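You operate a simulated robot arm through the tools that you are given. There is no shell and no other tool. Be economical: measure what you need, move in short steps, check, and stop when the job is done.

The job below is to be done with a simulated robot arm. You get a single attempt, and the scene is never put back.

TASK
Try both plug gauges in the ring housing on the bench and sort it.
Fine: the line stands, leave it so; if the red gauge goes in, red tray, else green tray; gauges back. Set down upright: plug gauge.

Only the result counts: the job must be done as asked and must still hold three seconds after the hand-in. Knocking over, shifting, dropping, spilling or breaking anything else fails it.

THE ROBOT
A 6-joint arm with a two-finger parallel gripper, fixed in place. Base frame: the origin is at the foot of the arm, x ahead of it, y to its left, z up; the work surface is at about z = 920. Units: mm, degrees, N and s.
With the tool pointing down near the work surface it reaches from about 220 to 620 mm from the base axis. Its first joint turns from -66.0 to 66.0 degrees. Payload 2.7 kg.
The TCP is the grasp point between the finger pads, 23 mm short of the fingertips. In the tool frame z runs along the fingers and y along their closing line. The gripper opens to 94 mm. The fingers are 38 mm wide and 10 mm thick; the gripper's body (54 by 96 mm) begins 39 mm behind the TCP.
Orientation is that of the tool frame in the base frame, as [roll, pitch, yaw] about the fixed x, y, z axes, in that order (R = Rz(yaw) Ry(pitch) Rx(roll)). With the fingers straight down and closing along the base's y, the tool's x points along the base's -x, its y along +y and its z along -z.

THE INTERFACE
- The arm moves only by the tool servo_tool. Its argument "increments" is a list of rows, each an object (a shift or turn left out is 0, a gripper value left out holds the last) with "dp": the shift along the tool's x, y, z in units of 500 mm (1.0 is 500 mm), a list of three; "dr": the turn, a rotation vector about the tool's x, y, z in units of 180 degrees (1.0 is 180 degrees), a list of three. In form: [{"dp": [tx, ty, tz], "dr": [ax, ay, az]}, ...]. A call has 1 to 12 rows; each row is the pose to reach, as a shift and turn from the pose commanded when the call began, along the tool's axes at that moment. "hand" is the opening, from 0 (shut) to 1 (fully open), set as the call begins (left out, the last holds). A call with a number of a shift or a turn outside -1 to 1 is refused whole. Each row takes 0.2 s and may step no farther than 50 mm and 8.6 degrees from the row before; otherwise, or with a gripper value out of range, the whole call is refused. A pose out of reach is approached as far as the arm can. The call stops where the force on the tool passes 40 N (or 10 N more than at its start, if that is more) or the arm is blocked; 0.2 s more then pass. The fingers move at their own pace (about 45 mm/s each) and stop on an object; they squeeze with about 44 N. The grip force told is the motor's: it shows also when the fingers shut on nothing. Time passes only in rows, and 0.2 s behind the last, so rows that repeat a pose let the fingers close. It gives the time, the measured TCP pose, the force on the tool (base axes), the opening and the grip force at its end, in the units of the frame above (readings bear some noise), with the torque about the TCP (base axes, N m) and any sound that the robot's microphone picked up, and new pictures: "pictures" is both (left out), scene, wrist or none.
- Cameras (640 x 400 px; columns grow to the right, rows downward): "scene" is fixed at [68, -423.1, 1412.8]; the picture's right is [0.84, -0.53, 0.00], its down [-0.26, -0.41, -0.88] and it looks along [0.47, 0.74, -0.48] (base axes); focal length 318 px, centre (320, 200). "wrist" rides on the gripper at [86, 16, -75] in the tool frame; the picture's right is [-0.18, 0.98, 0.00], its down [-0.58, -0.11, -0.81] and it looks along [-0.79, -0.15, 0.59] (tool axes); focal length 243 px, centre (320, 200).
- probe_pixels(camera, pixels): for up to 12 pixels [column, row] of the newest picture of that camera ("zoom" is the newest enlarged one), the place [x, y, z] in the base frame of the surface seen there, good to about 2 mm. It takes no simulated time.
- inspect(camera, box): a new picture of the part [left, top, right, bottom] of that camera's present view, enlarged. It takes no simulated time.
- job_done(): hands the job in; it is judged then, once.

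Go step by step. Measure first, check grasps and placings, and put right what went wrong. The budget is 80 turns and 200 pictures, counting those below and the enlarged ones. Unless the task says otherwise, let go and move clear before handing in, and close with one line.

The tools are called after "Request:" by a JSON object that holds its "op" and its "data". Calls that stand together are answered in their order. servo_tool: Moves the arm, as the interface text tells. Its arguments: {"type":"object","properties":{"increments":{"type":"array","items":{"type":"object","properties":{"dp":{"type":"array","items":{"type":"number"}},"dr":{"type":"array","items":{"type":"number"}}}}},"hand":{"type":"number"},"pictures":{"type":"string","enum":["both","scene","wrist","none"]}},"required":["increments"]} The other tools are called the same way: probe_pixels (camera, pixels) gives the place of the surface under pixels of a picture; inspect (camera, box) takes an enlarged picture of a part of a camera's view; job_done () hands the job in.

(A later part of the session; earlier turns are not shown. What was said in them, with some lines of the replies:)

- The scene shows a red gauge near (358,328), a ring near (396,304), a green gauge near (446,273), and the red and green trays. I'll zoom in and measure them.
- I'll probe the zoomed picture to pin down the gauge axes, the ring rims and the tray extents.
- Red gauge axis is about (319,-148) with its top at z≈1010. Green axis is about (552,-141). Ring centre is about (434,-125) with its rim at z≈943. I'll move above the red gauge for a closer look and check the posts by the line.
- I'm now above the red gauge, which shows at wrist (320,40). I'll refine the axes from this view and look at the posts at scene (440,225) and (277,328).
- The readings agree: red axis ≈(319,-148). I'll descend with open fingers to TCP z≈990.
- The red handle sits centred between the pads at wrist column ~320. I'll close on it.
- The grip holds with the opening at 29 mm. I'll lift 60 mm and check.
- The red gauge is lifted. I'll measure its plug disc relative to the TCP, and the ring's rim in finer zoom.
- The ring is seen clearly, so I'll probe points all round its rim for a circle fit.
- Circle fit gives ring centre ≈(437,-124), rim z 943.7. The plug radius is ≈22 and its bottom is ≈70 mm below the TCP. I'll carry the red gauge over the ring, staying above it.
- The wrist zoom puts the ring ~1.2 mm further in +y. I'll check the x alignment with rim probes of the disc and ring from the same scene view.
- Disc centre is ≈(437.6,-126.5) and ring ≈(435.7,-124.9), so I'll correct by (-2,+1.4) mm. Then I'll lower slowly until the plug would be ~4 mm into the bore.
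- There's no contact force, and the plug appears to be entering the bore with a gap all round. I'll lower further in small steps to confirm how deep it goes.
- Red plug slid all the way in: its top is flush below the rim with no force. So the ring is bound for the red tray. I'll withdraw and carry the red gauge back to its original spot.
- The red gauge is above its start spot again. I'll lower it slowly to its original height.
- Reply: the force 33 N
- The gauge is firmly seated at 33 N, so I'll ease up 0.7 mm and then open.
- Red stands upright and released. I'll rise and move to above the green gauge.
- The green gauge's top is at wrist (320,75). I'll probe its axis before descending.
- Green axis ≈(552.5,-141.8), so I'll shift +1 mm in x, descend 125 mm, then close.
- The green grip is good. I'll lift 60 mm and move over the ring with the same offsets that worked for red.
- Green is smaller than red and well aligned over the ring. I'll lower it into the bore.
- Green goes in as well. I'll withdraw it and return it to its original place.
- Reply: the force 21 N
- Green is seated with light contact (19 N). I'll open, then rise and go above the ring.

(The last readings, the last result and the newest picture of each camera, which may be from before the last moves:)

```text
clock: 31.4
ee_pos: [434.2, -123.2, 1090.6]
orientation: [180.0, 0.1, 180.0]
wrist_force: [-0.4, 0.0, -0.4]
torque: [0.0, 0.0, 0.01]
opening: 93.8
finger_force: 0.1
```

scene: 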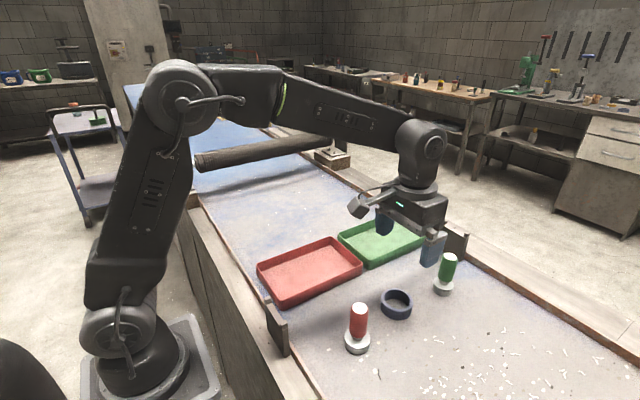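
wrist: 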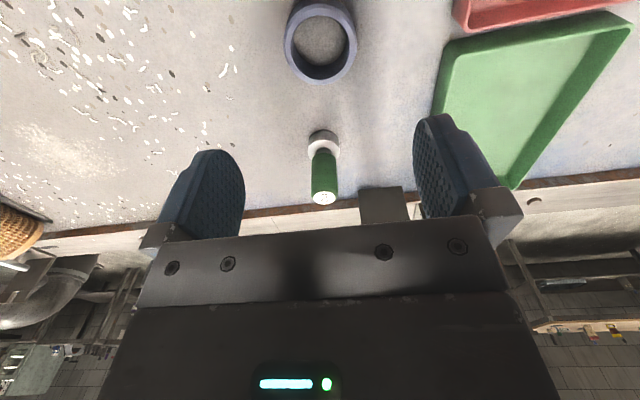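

Both gauges stand in place. The camera bracket could come close to the red gauge in this orientation, so I'll turn the tool 90° about its axis so the fingers close along x and the camera goes to +y.

Request:
{"op": "servo_tool", "data": {"increments": [{"dr": [0, 0, 0.0455]}, {"dr": [0, 0, 0.091]}, {"dr": [0, 0, 0.1365]}, {"dr": [0, 0, 0.182]}, {"dr": [0, 0, 0.2275]}, {"dr": [0, 0, 0.273]}, {"dr": [0, 0, 0.3185]}, {"dr": [0, 0, 0.364]}, {"dr": [0, 0, 0.4095]}, {"dr": [0, 0, 0.455]}, {"dr": [0, 0, 0.5]}, {"dr": [0, 0, 0.5]}], "hand": 1}}

Request:
{"op": "inspect", "data": {"camera": "scene", "box": [330, 240, 480, 360]}}

```text
clock: 34.0
ee_pos: [434.4, -124.2, 1089.6]
orientation: [180.0, 0.1, 89.9]
wrist_force: [0.7, 0.0, -0.5]
torque: [-0.03, 0.04, -0.01]
opening: 94.2
finger_force: 0.0
```

scene: 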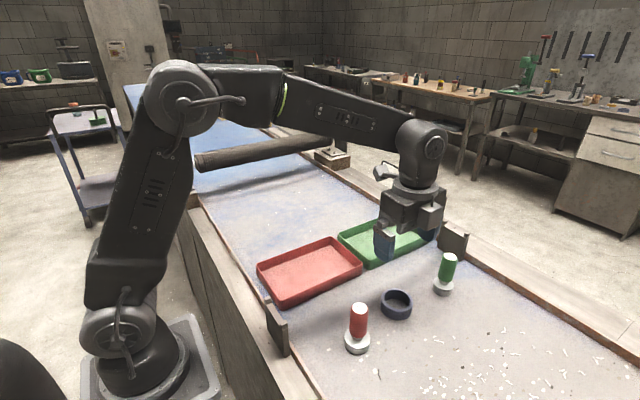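
wrist: 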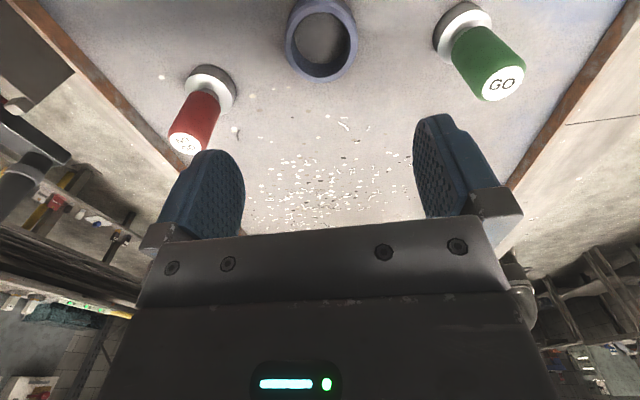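

```text
3.33 times, centred on (405, 300) of scene
```

zoom: 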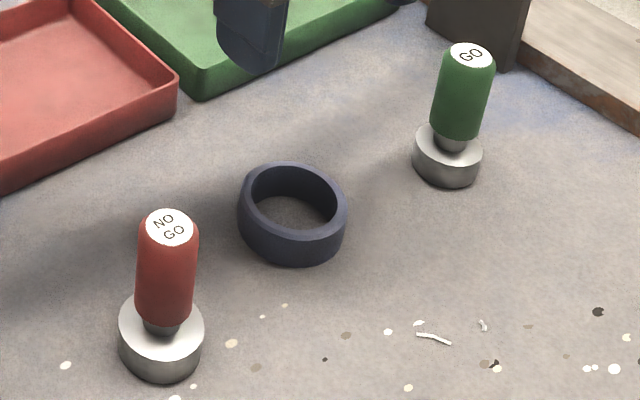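

The ring is centred between the open fingers at wrist column 321. I'll descend to TCP z≈949, tips ~6 mm above the belt.

Request:
{"op": "servo_tool", "data": {"increments": [{"dp": [0, 0.002, 0.08]}, {"dp": [0, 0.002, 0.16]}, {"dp": [0, 0.002, 0.22]}, {"dp": [0, 0.002, 0.26]}, {"dp": [0, 0.002, 0.28]}, {"dp": [0, 0.002, 0.28]}], "hand": 1}}

Request:
{"op": "inspect", "data": {"camera": "scene", "box": [330, 240, 480, 360]}}

```text
clock: 35.4
ee_pos: [436.5, -123.5, 949.4]
orientation: [179.9, 0.0, 90.0]
wrist_force: [0.7, -0.3, -0.7]
torque: [-0.02, 0.01, -0.02]
opening: 93.9
finger_force: 0.0
```

scene: 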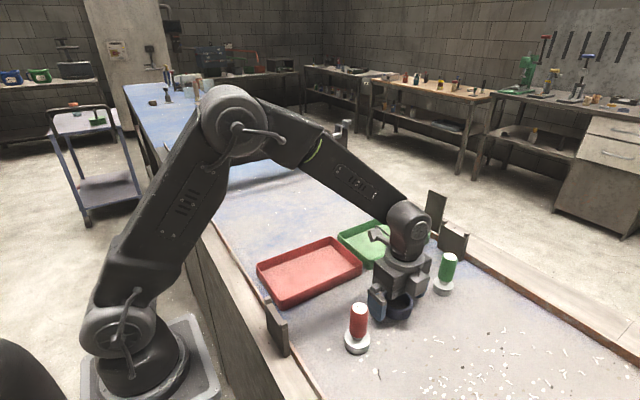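
wrist: 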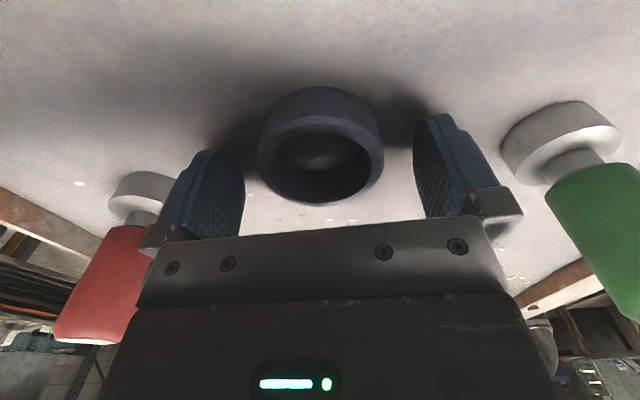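

```text
3.33 times, centred on (405, 300) of scene
```

zoom: 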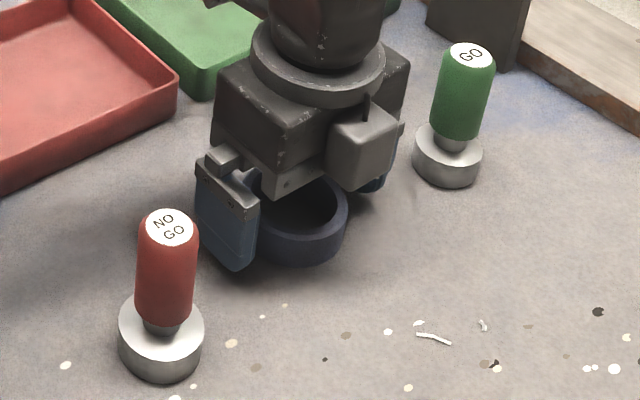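

The fingers straddle the ring clear of both gauges. I'll close on it, then lift a little.

Request:
{"op": "servo_tool", "data": {"increments": [{"dp": [0, 0, 0]}, {"dp": [0, 0, 0]}, {"dp": [0, 0, 0]}, {"dp": [0, 0, 0]}, {"dp": [0, 0, 0]}], "hand": 0, "pictures": "none"}}

Request:
{"op": "servo_tool", "data": {"increments": [{"dp": [0, 0, -0.02]}, {"dp": [0, 0, -0.08]}, {"dp": [0, 0, -0.14]}, {"dp": [0, 0, -0.14]}], "hand": 0}}

```text
clock: 36.6
ee_pos: [436.2, -123.6, 950.3]
orientation: [179.9, 0.0, 90.0]
wrist_force: [1.7, 0.2, -0.3]
torque: [-0.02, 0.06, 0.03]
opening: 61.1
finger_force: 44.3
```

```text
clock: 37.6
ee_pos: [434.7, -123.8, 1019.4]
orientation: [179.9, -0.1, 90.0]
wrist_force: [0.3, -0.5, -0.3]
torque: [0.02, -0.01, -0.01]
opening: 0.1
finger_force: 42.2
```

scene: 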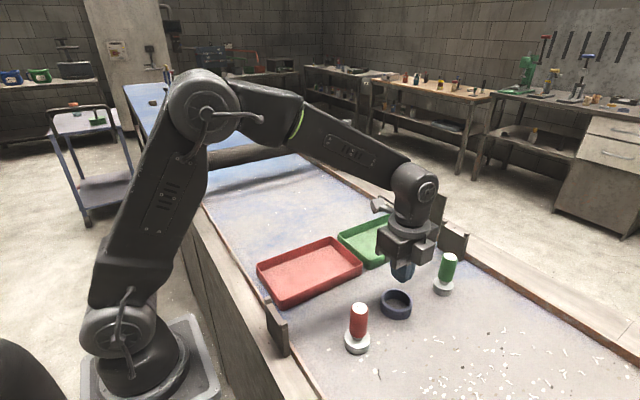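
wrist: 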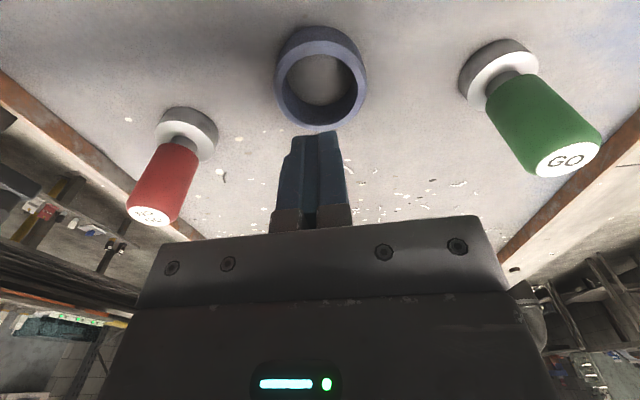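

The fingers gripped at 61 mm but slipped off the ring on lifting. The ring looks level and still in place at wrist (320,78). I'll check its location before gripping lower and lifting slower.

Request:
{"op": "inspect", "data": {"camera": "scene", "box": [370, 270, 430, 330]}}

Request:
{"op": "probe_pixels", "data": {"camera": "wrist", "pixels": [[279, 78], [363, 78], [320, 45], [320, 117], [320, 124], [285, 60], [356, 60], [290, 108], [350, 108], [320, 48]]}}

```text
6.67 times, centred on (400, 300) of scene
```

zoom: 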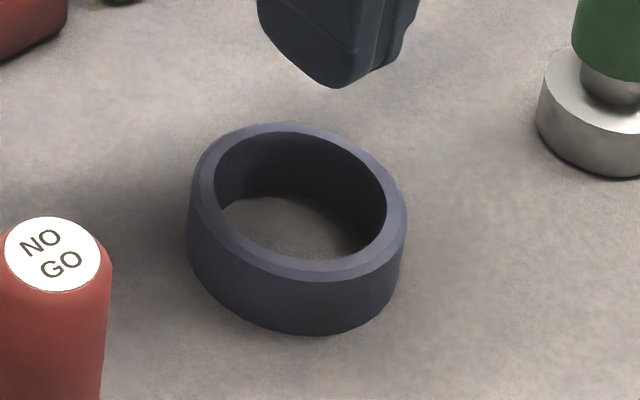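

```text
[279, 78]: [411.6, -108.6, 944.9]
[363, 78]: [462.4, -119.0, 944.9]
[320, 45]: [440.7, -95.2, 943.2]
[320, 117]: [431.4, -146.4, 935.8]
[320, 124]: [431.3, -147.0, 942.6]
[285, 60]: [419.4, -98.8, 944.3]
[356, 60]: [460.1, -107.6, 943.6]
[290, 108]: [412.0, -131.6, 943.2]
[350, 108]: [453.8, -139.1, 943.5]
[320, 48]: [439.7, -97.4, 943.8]
```

The ring is now at about (435.7,-121.5), level and undamaged. I'll reopen and descend lower, to TCP z≈945 with tips just above the belt.

Request:
{"op": "servo_tool", "data": {"increments": [{"dp": [0, 0, 0]}, {"dp": [0.0044, 0, 0]}, {"dp": [0.0044, 0, 0]}, {"dp": [0.0044, 0, 0]}, {"dp": [0.0044, 0, 0]}, {"dp": [0.0044, 0, 0.06]}, {"dp": [0.0044, 0, 0.11]}, {"dp": [0.0044, 0, 0.138]}, {"dp": [0.0044, 0, 0.146]}, {"dp": [0.0044, 0, 0.149]}, {"dp": [0.0044, 0, 0.149]}], "hand": 1, "pictures": "wrist"}}

Request:
{"op": "inspect", "data": {"camera": "scene", "box": [360, 270, 440, 330]}}

```text
clock: 40.0
ee_pos: [437.8, -122.2, 944.4]
orientation: [180.0, 0.0, 90.0]
wrist_force: [0.1, -0.6, -0.3]
torque: [0.0, 0.0, 0.0]
opening: 93.9
finger_force: 0.2
```

wrist: 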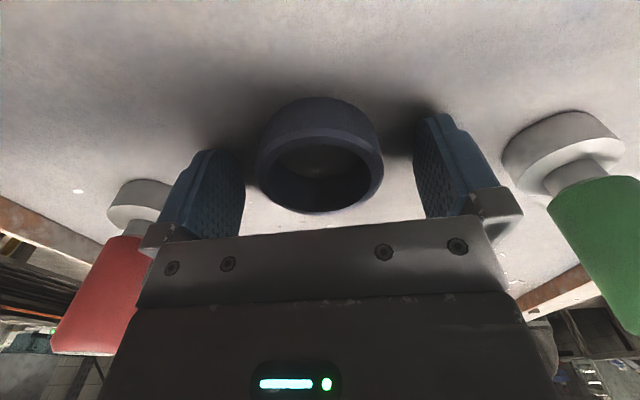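

```text
6.67 times, centred on (400, 300) of scene
```

zoom: 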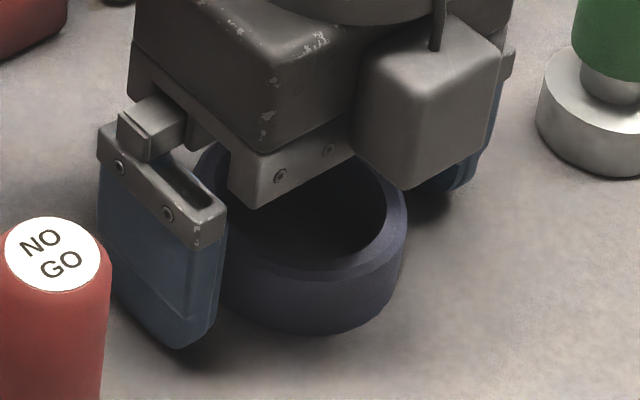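

I'll close and let the grip settle, then lift slowly by 8 mm to test the hold.

Request:
{"op": "servo_tool", "data": {"increments": [{"dp": [0, 0, 0]}, {"dp": [0, 0, 0]}, {"dp": [0, 0, 0]}, {"dp": [0, 0, 0]}, {"dp": [0, 0, 0]}, {"dp": [0, 0, 0]}], "hand": 0, "pictures": "wrist"}}

Request:
{"op": "servo_tool", "data": {"increments": [{"dp": [0, 0, -0.002]}, {"dp": [0, 0, -0.004]}, {"dp": [0, 0, -0.008]}, {"dp": [0, 0, -0.012]}, {"dp": [0, 0, -0.016]}, {"dp": [0, 0, -0.016]}], "hand": 0}}

Request:
{"op": "inspect", "data": {"camera": "scene", "box": [360, 270, 440, 330]}}

```text
clock: 41.4
ee_pos: [435.4, -122.2, 944.7]
orientation: [180.0, 0.0, 90.0]
wrist_force: [-0.9, -0.5, -0.1]
torque: [-0.03, 0.09, -0.02]
opening: 61.4
finger_force: 44.3
```

wrist: 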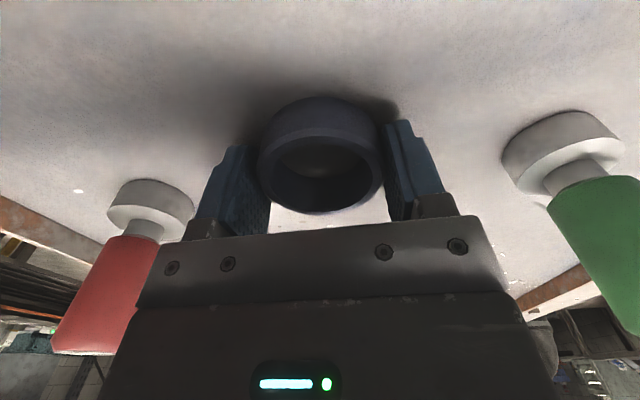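

```text
clock: 42.8
ee_pos: [437.1, -122.0, 952.8]
orientation: [179.8, 0.1, 90.0]
wrist_force: [-0.7, 0.1, -2.9]
torque: [0.04, -0.01, -0.04]
opening: 61.3
finger_force: 44.3
```

scene: 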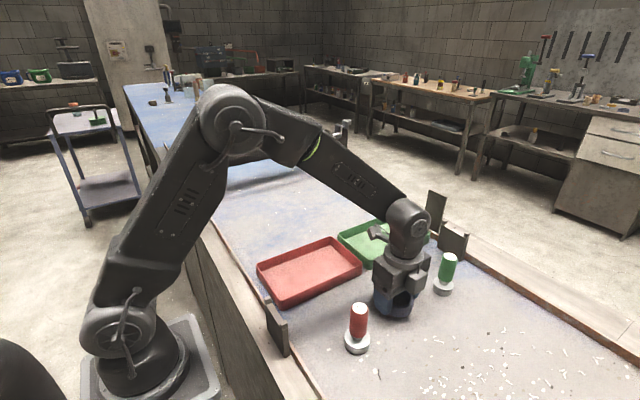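
wrist: 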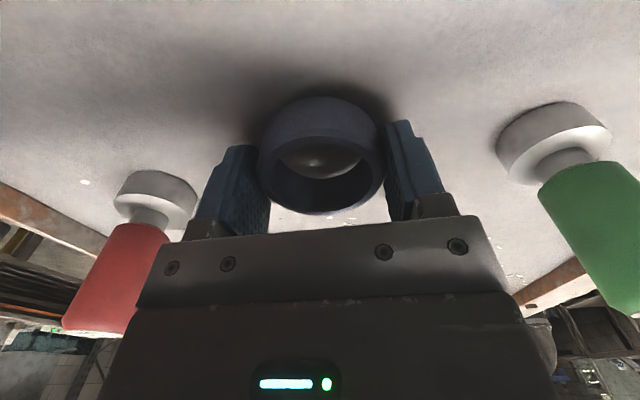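

```text
6.67 times, centred on (400, 300) of scene
```

zoom: 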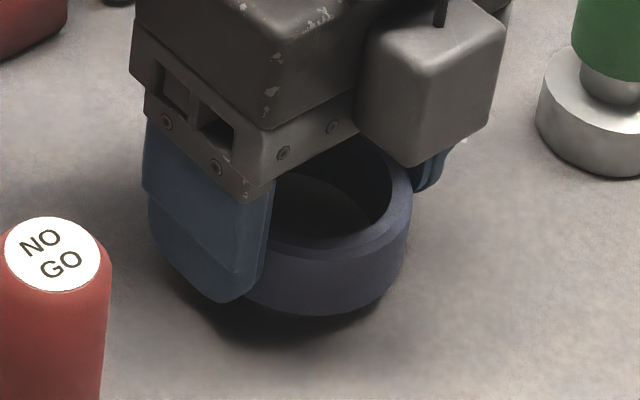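

The ring is lifted and the force shows its weight. I'll raise it gently by another 55 mm.

Request:
{"op": "servo_tool", "data": {"increments": [{"dp": [0, 0, -0.008]}, {"dp": [0, 0, -0.018]}, {"dp": [0, 0, -0.03]}, {"dp": [0, 0, -0.042]}, {"dp": [0, 0, -0.054]}, {"dp": [0, 0, -0.066]}, {"dp": [0, 0, -0.078]}, {"dp": [0, 0, -0.09]}, {"dp": [0, 0, -0.1]}, {"dp": [0, 0, -0.108]}, {"dp": [0, 0, -0.11]}], "hand": 0}}

```text
clock: 45.2
ee_pos: [436.6, -120.7, 1008.8]
orientation: [179.9, 0.0, 90.0]
wrist_force: [0.4, -1.0, -3.0]
torque: [0.01, -0.02, 0.02]
opening: 61.4
finger_force: 43.9
```

scene: 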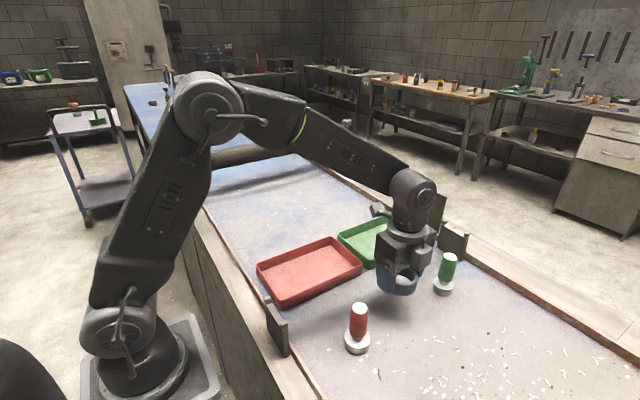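
wrist: 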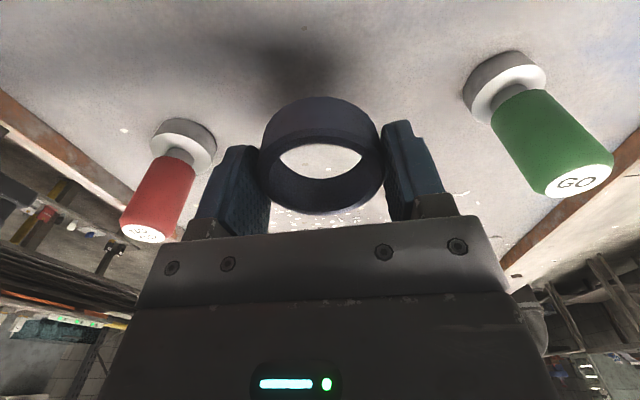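

The ring is held securely. I'll carry it smoothly over the red tray's centre at (338,49).

Request:
{"op": "servo_tool", "data": {"increments": [{"dp": [0.02, 0, 0]}, {"dp": [0.06, 0, 0]}, {"dp": [0.1, 0, 0]}, {"dp": [0.14, -0.02, 0]}, {"dp": [0.18, -0.05, 0]}, {"dp": [0.22, -0.085, 0]}, {"dp": [0.26, -0.12, 0]}, {"dp": [0.3, -0.155, 0]}, {"dp": [0.33, -0.185, 0]}, {"dp": [0.34, -0.196, 0]}, {"dp": [0.34, -0.196, 0]}], "hand": 0}}

```text
clock: 47.6
ee_pos: [338.7, 47.7, 1009.4]
orientation: [180.0, 0.0, 90.0]
wrist_force: [-1.0, 0.3, -2.9]
torque: [0.04, 0.02, -0.03]
opening: 61.7
finger_force: 43.6
```

scene: 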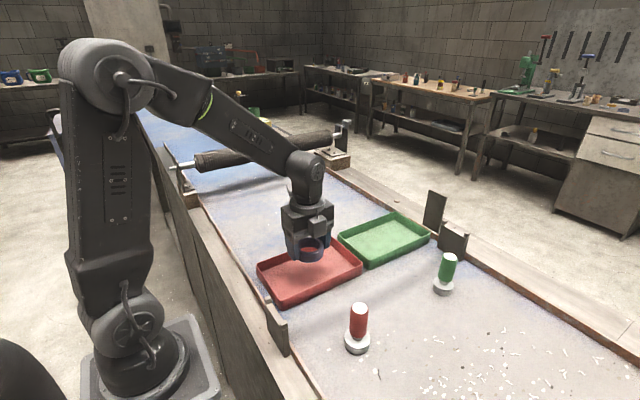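
wrist: 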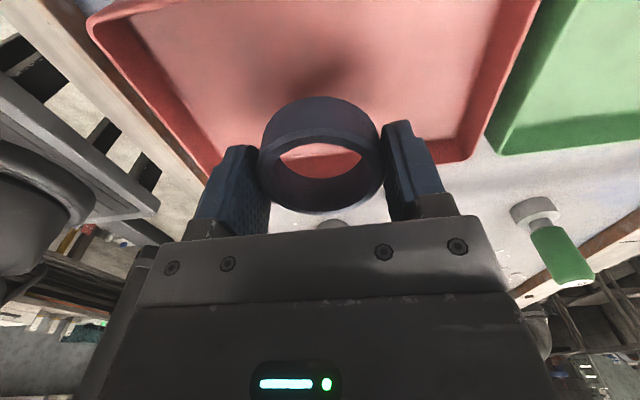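

The ring is over the red tray's centre. I'll lower it gently to just touch the tray floor.

Request:
{"op": "servo_tool", "data": {"increments": [{"dp": [0, 0, 0.02]}, {"dp": [0, 0, 0.05]}, {"dp": [0, 0, 0.08]}, {"dp": [0, 0, 0.1]}, {"dp": [0, 0, 0.11]}, {"dp": [0, 0, 0.116]}, {"dp": [0, 0, 0.119]}, {"dp": [0, 0, 0.121]}, {"dp": [0, 0, 0.121]}], "hand": 0, "pictures": "wrist"}}

Request:
{"op": "inspect", "data": {"camera": "scene", "box": [250, 220, 370, 310]}}

```text
clock: 49.6
ee_pos: [338.8, 48.1, 949.6]
orientation: [179.8, -0.1, 90.1]
wrist_force: [-8.9, -0.3, 29.7]
torque: [-0.05, 0.7, 0.03]
opening: 61.2
finger_force: 43.5
```

wrist: 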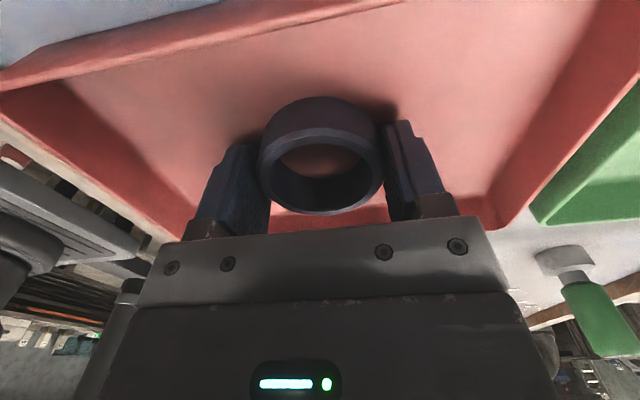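

```text
4.44 times, centred on (310, 265) of scene
```

zoom: 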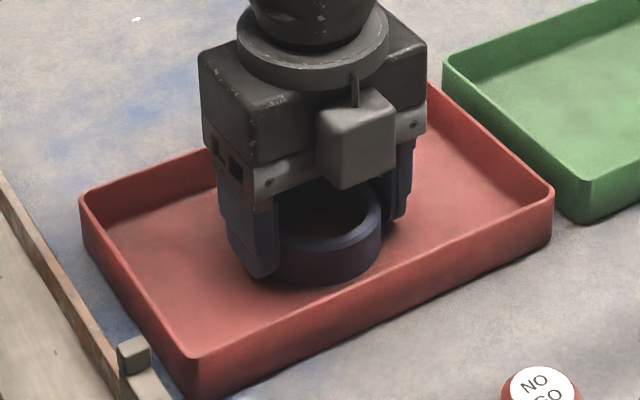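

Contact at 30 N on the tray floor. I'll ease up, then open partly.

Request:
{"op": "servo_tool", "data": {"increments": [{"dp": [0, 0, -0.0016]}, {"dp": [0, 0, -0.0016]}], "hand": 0, "pictures": "none"}}

Request:
{"op": "servo_tool", "data": {"increments": [{"dp": [0, 0, 0]}, {"dp": [0, 0, 0]}, {"dp": [0, 0, 0]}, {"dp": [0, 0, 0]}], "hand": 0.9, "pictures": "wrist"}}

Request:
{"op": "servo_tool", "data": {"increments": [{"dp": [0, 0, -0.02]}, {"dp": [0, 0, -0.06]}, {"dp": [0, 0, -0.14]}, {"dp": [0, 0, -0.22]}, {"dp": [0, 0, -0.3]}, {"dp": [0, 0, -0.36]}, {"dp": [0, 0, -0.36]}], "hand": 0.9}}

Request:
{"op": "inspect", "data": {"camera": "scene", "box": [240, 220, 480, 370]}}

```text
clock: 50.2
ee_pos: [338.8, 48.1, 948.5]
orientation: [179.8, 0.1, 90.1]
wrist_force: [-5.9, -3.4, 25.2]
torque: [-0.03, 0.46, 0.11]
opening: 61.4
finger_force: 44.2
```

```text
clock: 51.2
ee_pos: [337.9, 47.8, 948.3]
orientation: [179.9, 0.0, 90.1]
wrist_force: [-0.2, -0.7, -0.5]
torque: [-0.01, 0.01, -0.02]
opening: 84.5
finger_force: 0.0
```

wrist: 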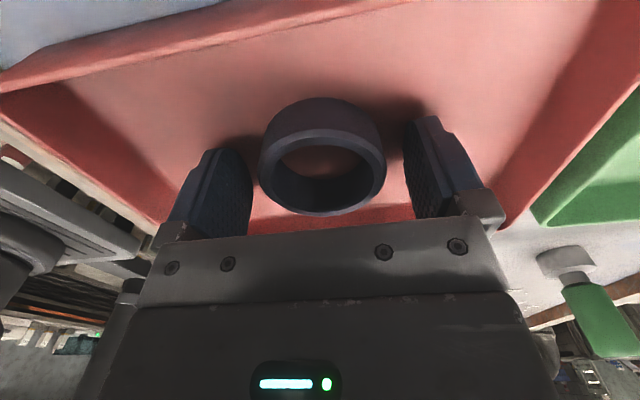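

```text
clock: 52.8
ee_pos: [338.8, 47.1, 1129.6]
orientation: [180.0, 0.0, 90.0]
wrist_force: [0.0, -0.1, 0.1]
torque: [0.02, 0.0, -0.01]
opening: 84.7
finger_force: 0.0
```

scene: 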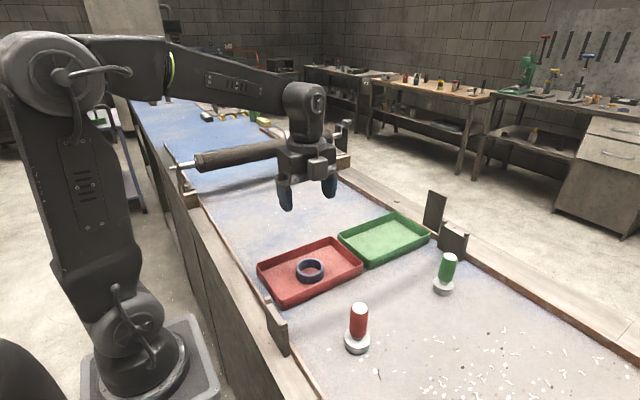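
wrist: 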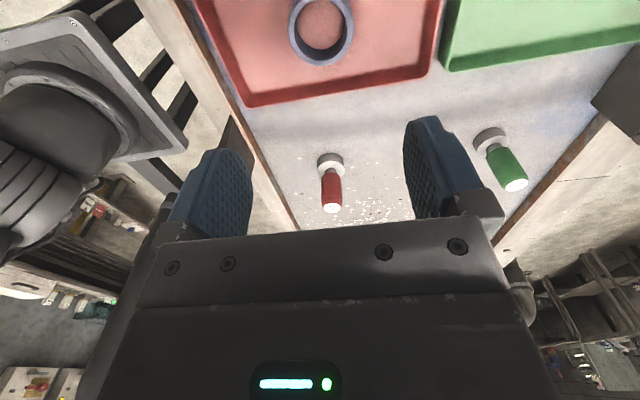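

```text
2.67 times, centred on (360, 295) of scene
```

zoom: 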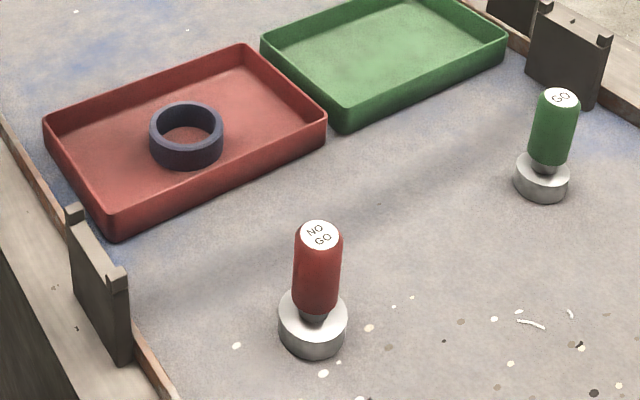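

The ring lies flat in the red tray, both gauges stand upright at their original spots, and the arm is clear. I'm handing in.

Request:
{"op": "job_done", "data": {}}

```text
The job is handed in.
```

Both gauges went into the ring, including the red NO GO gauge, so the ring is in the red tray; both gauges are back upright in their places, and I left the line standing.
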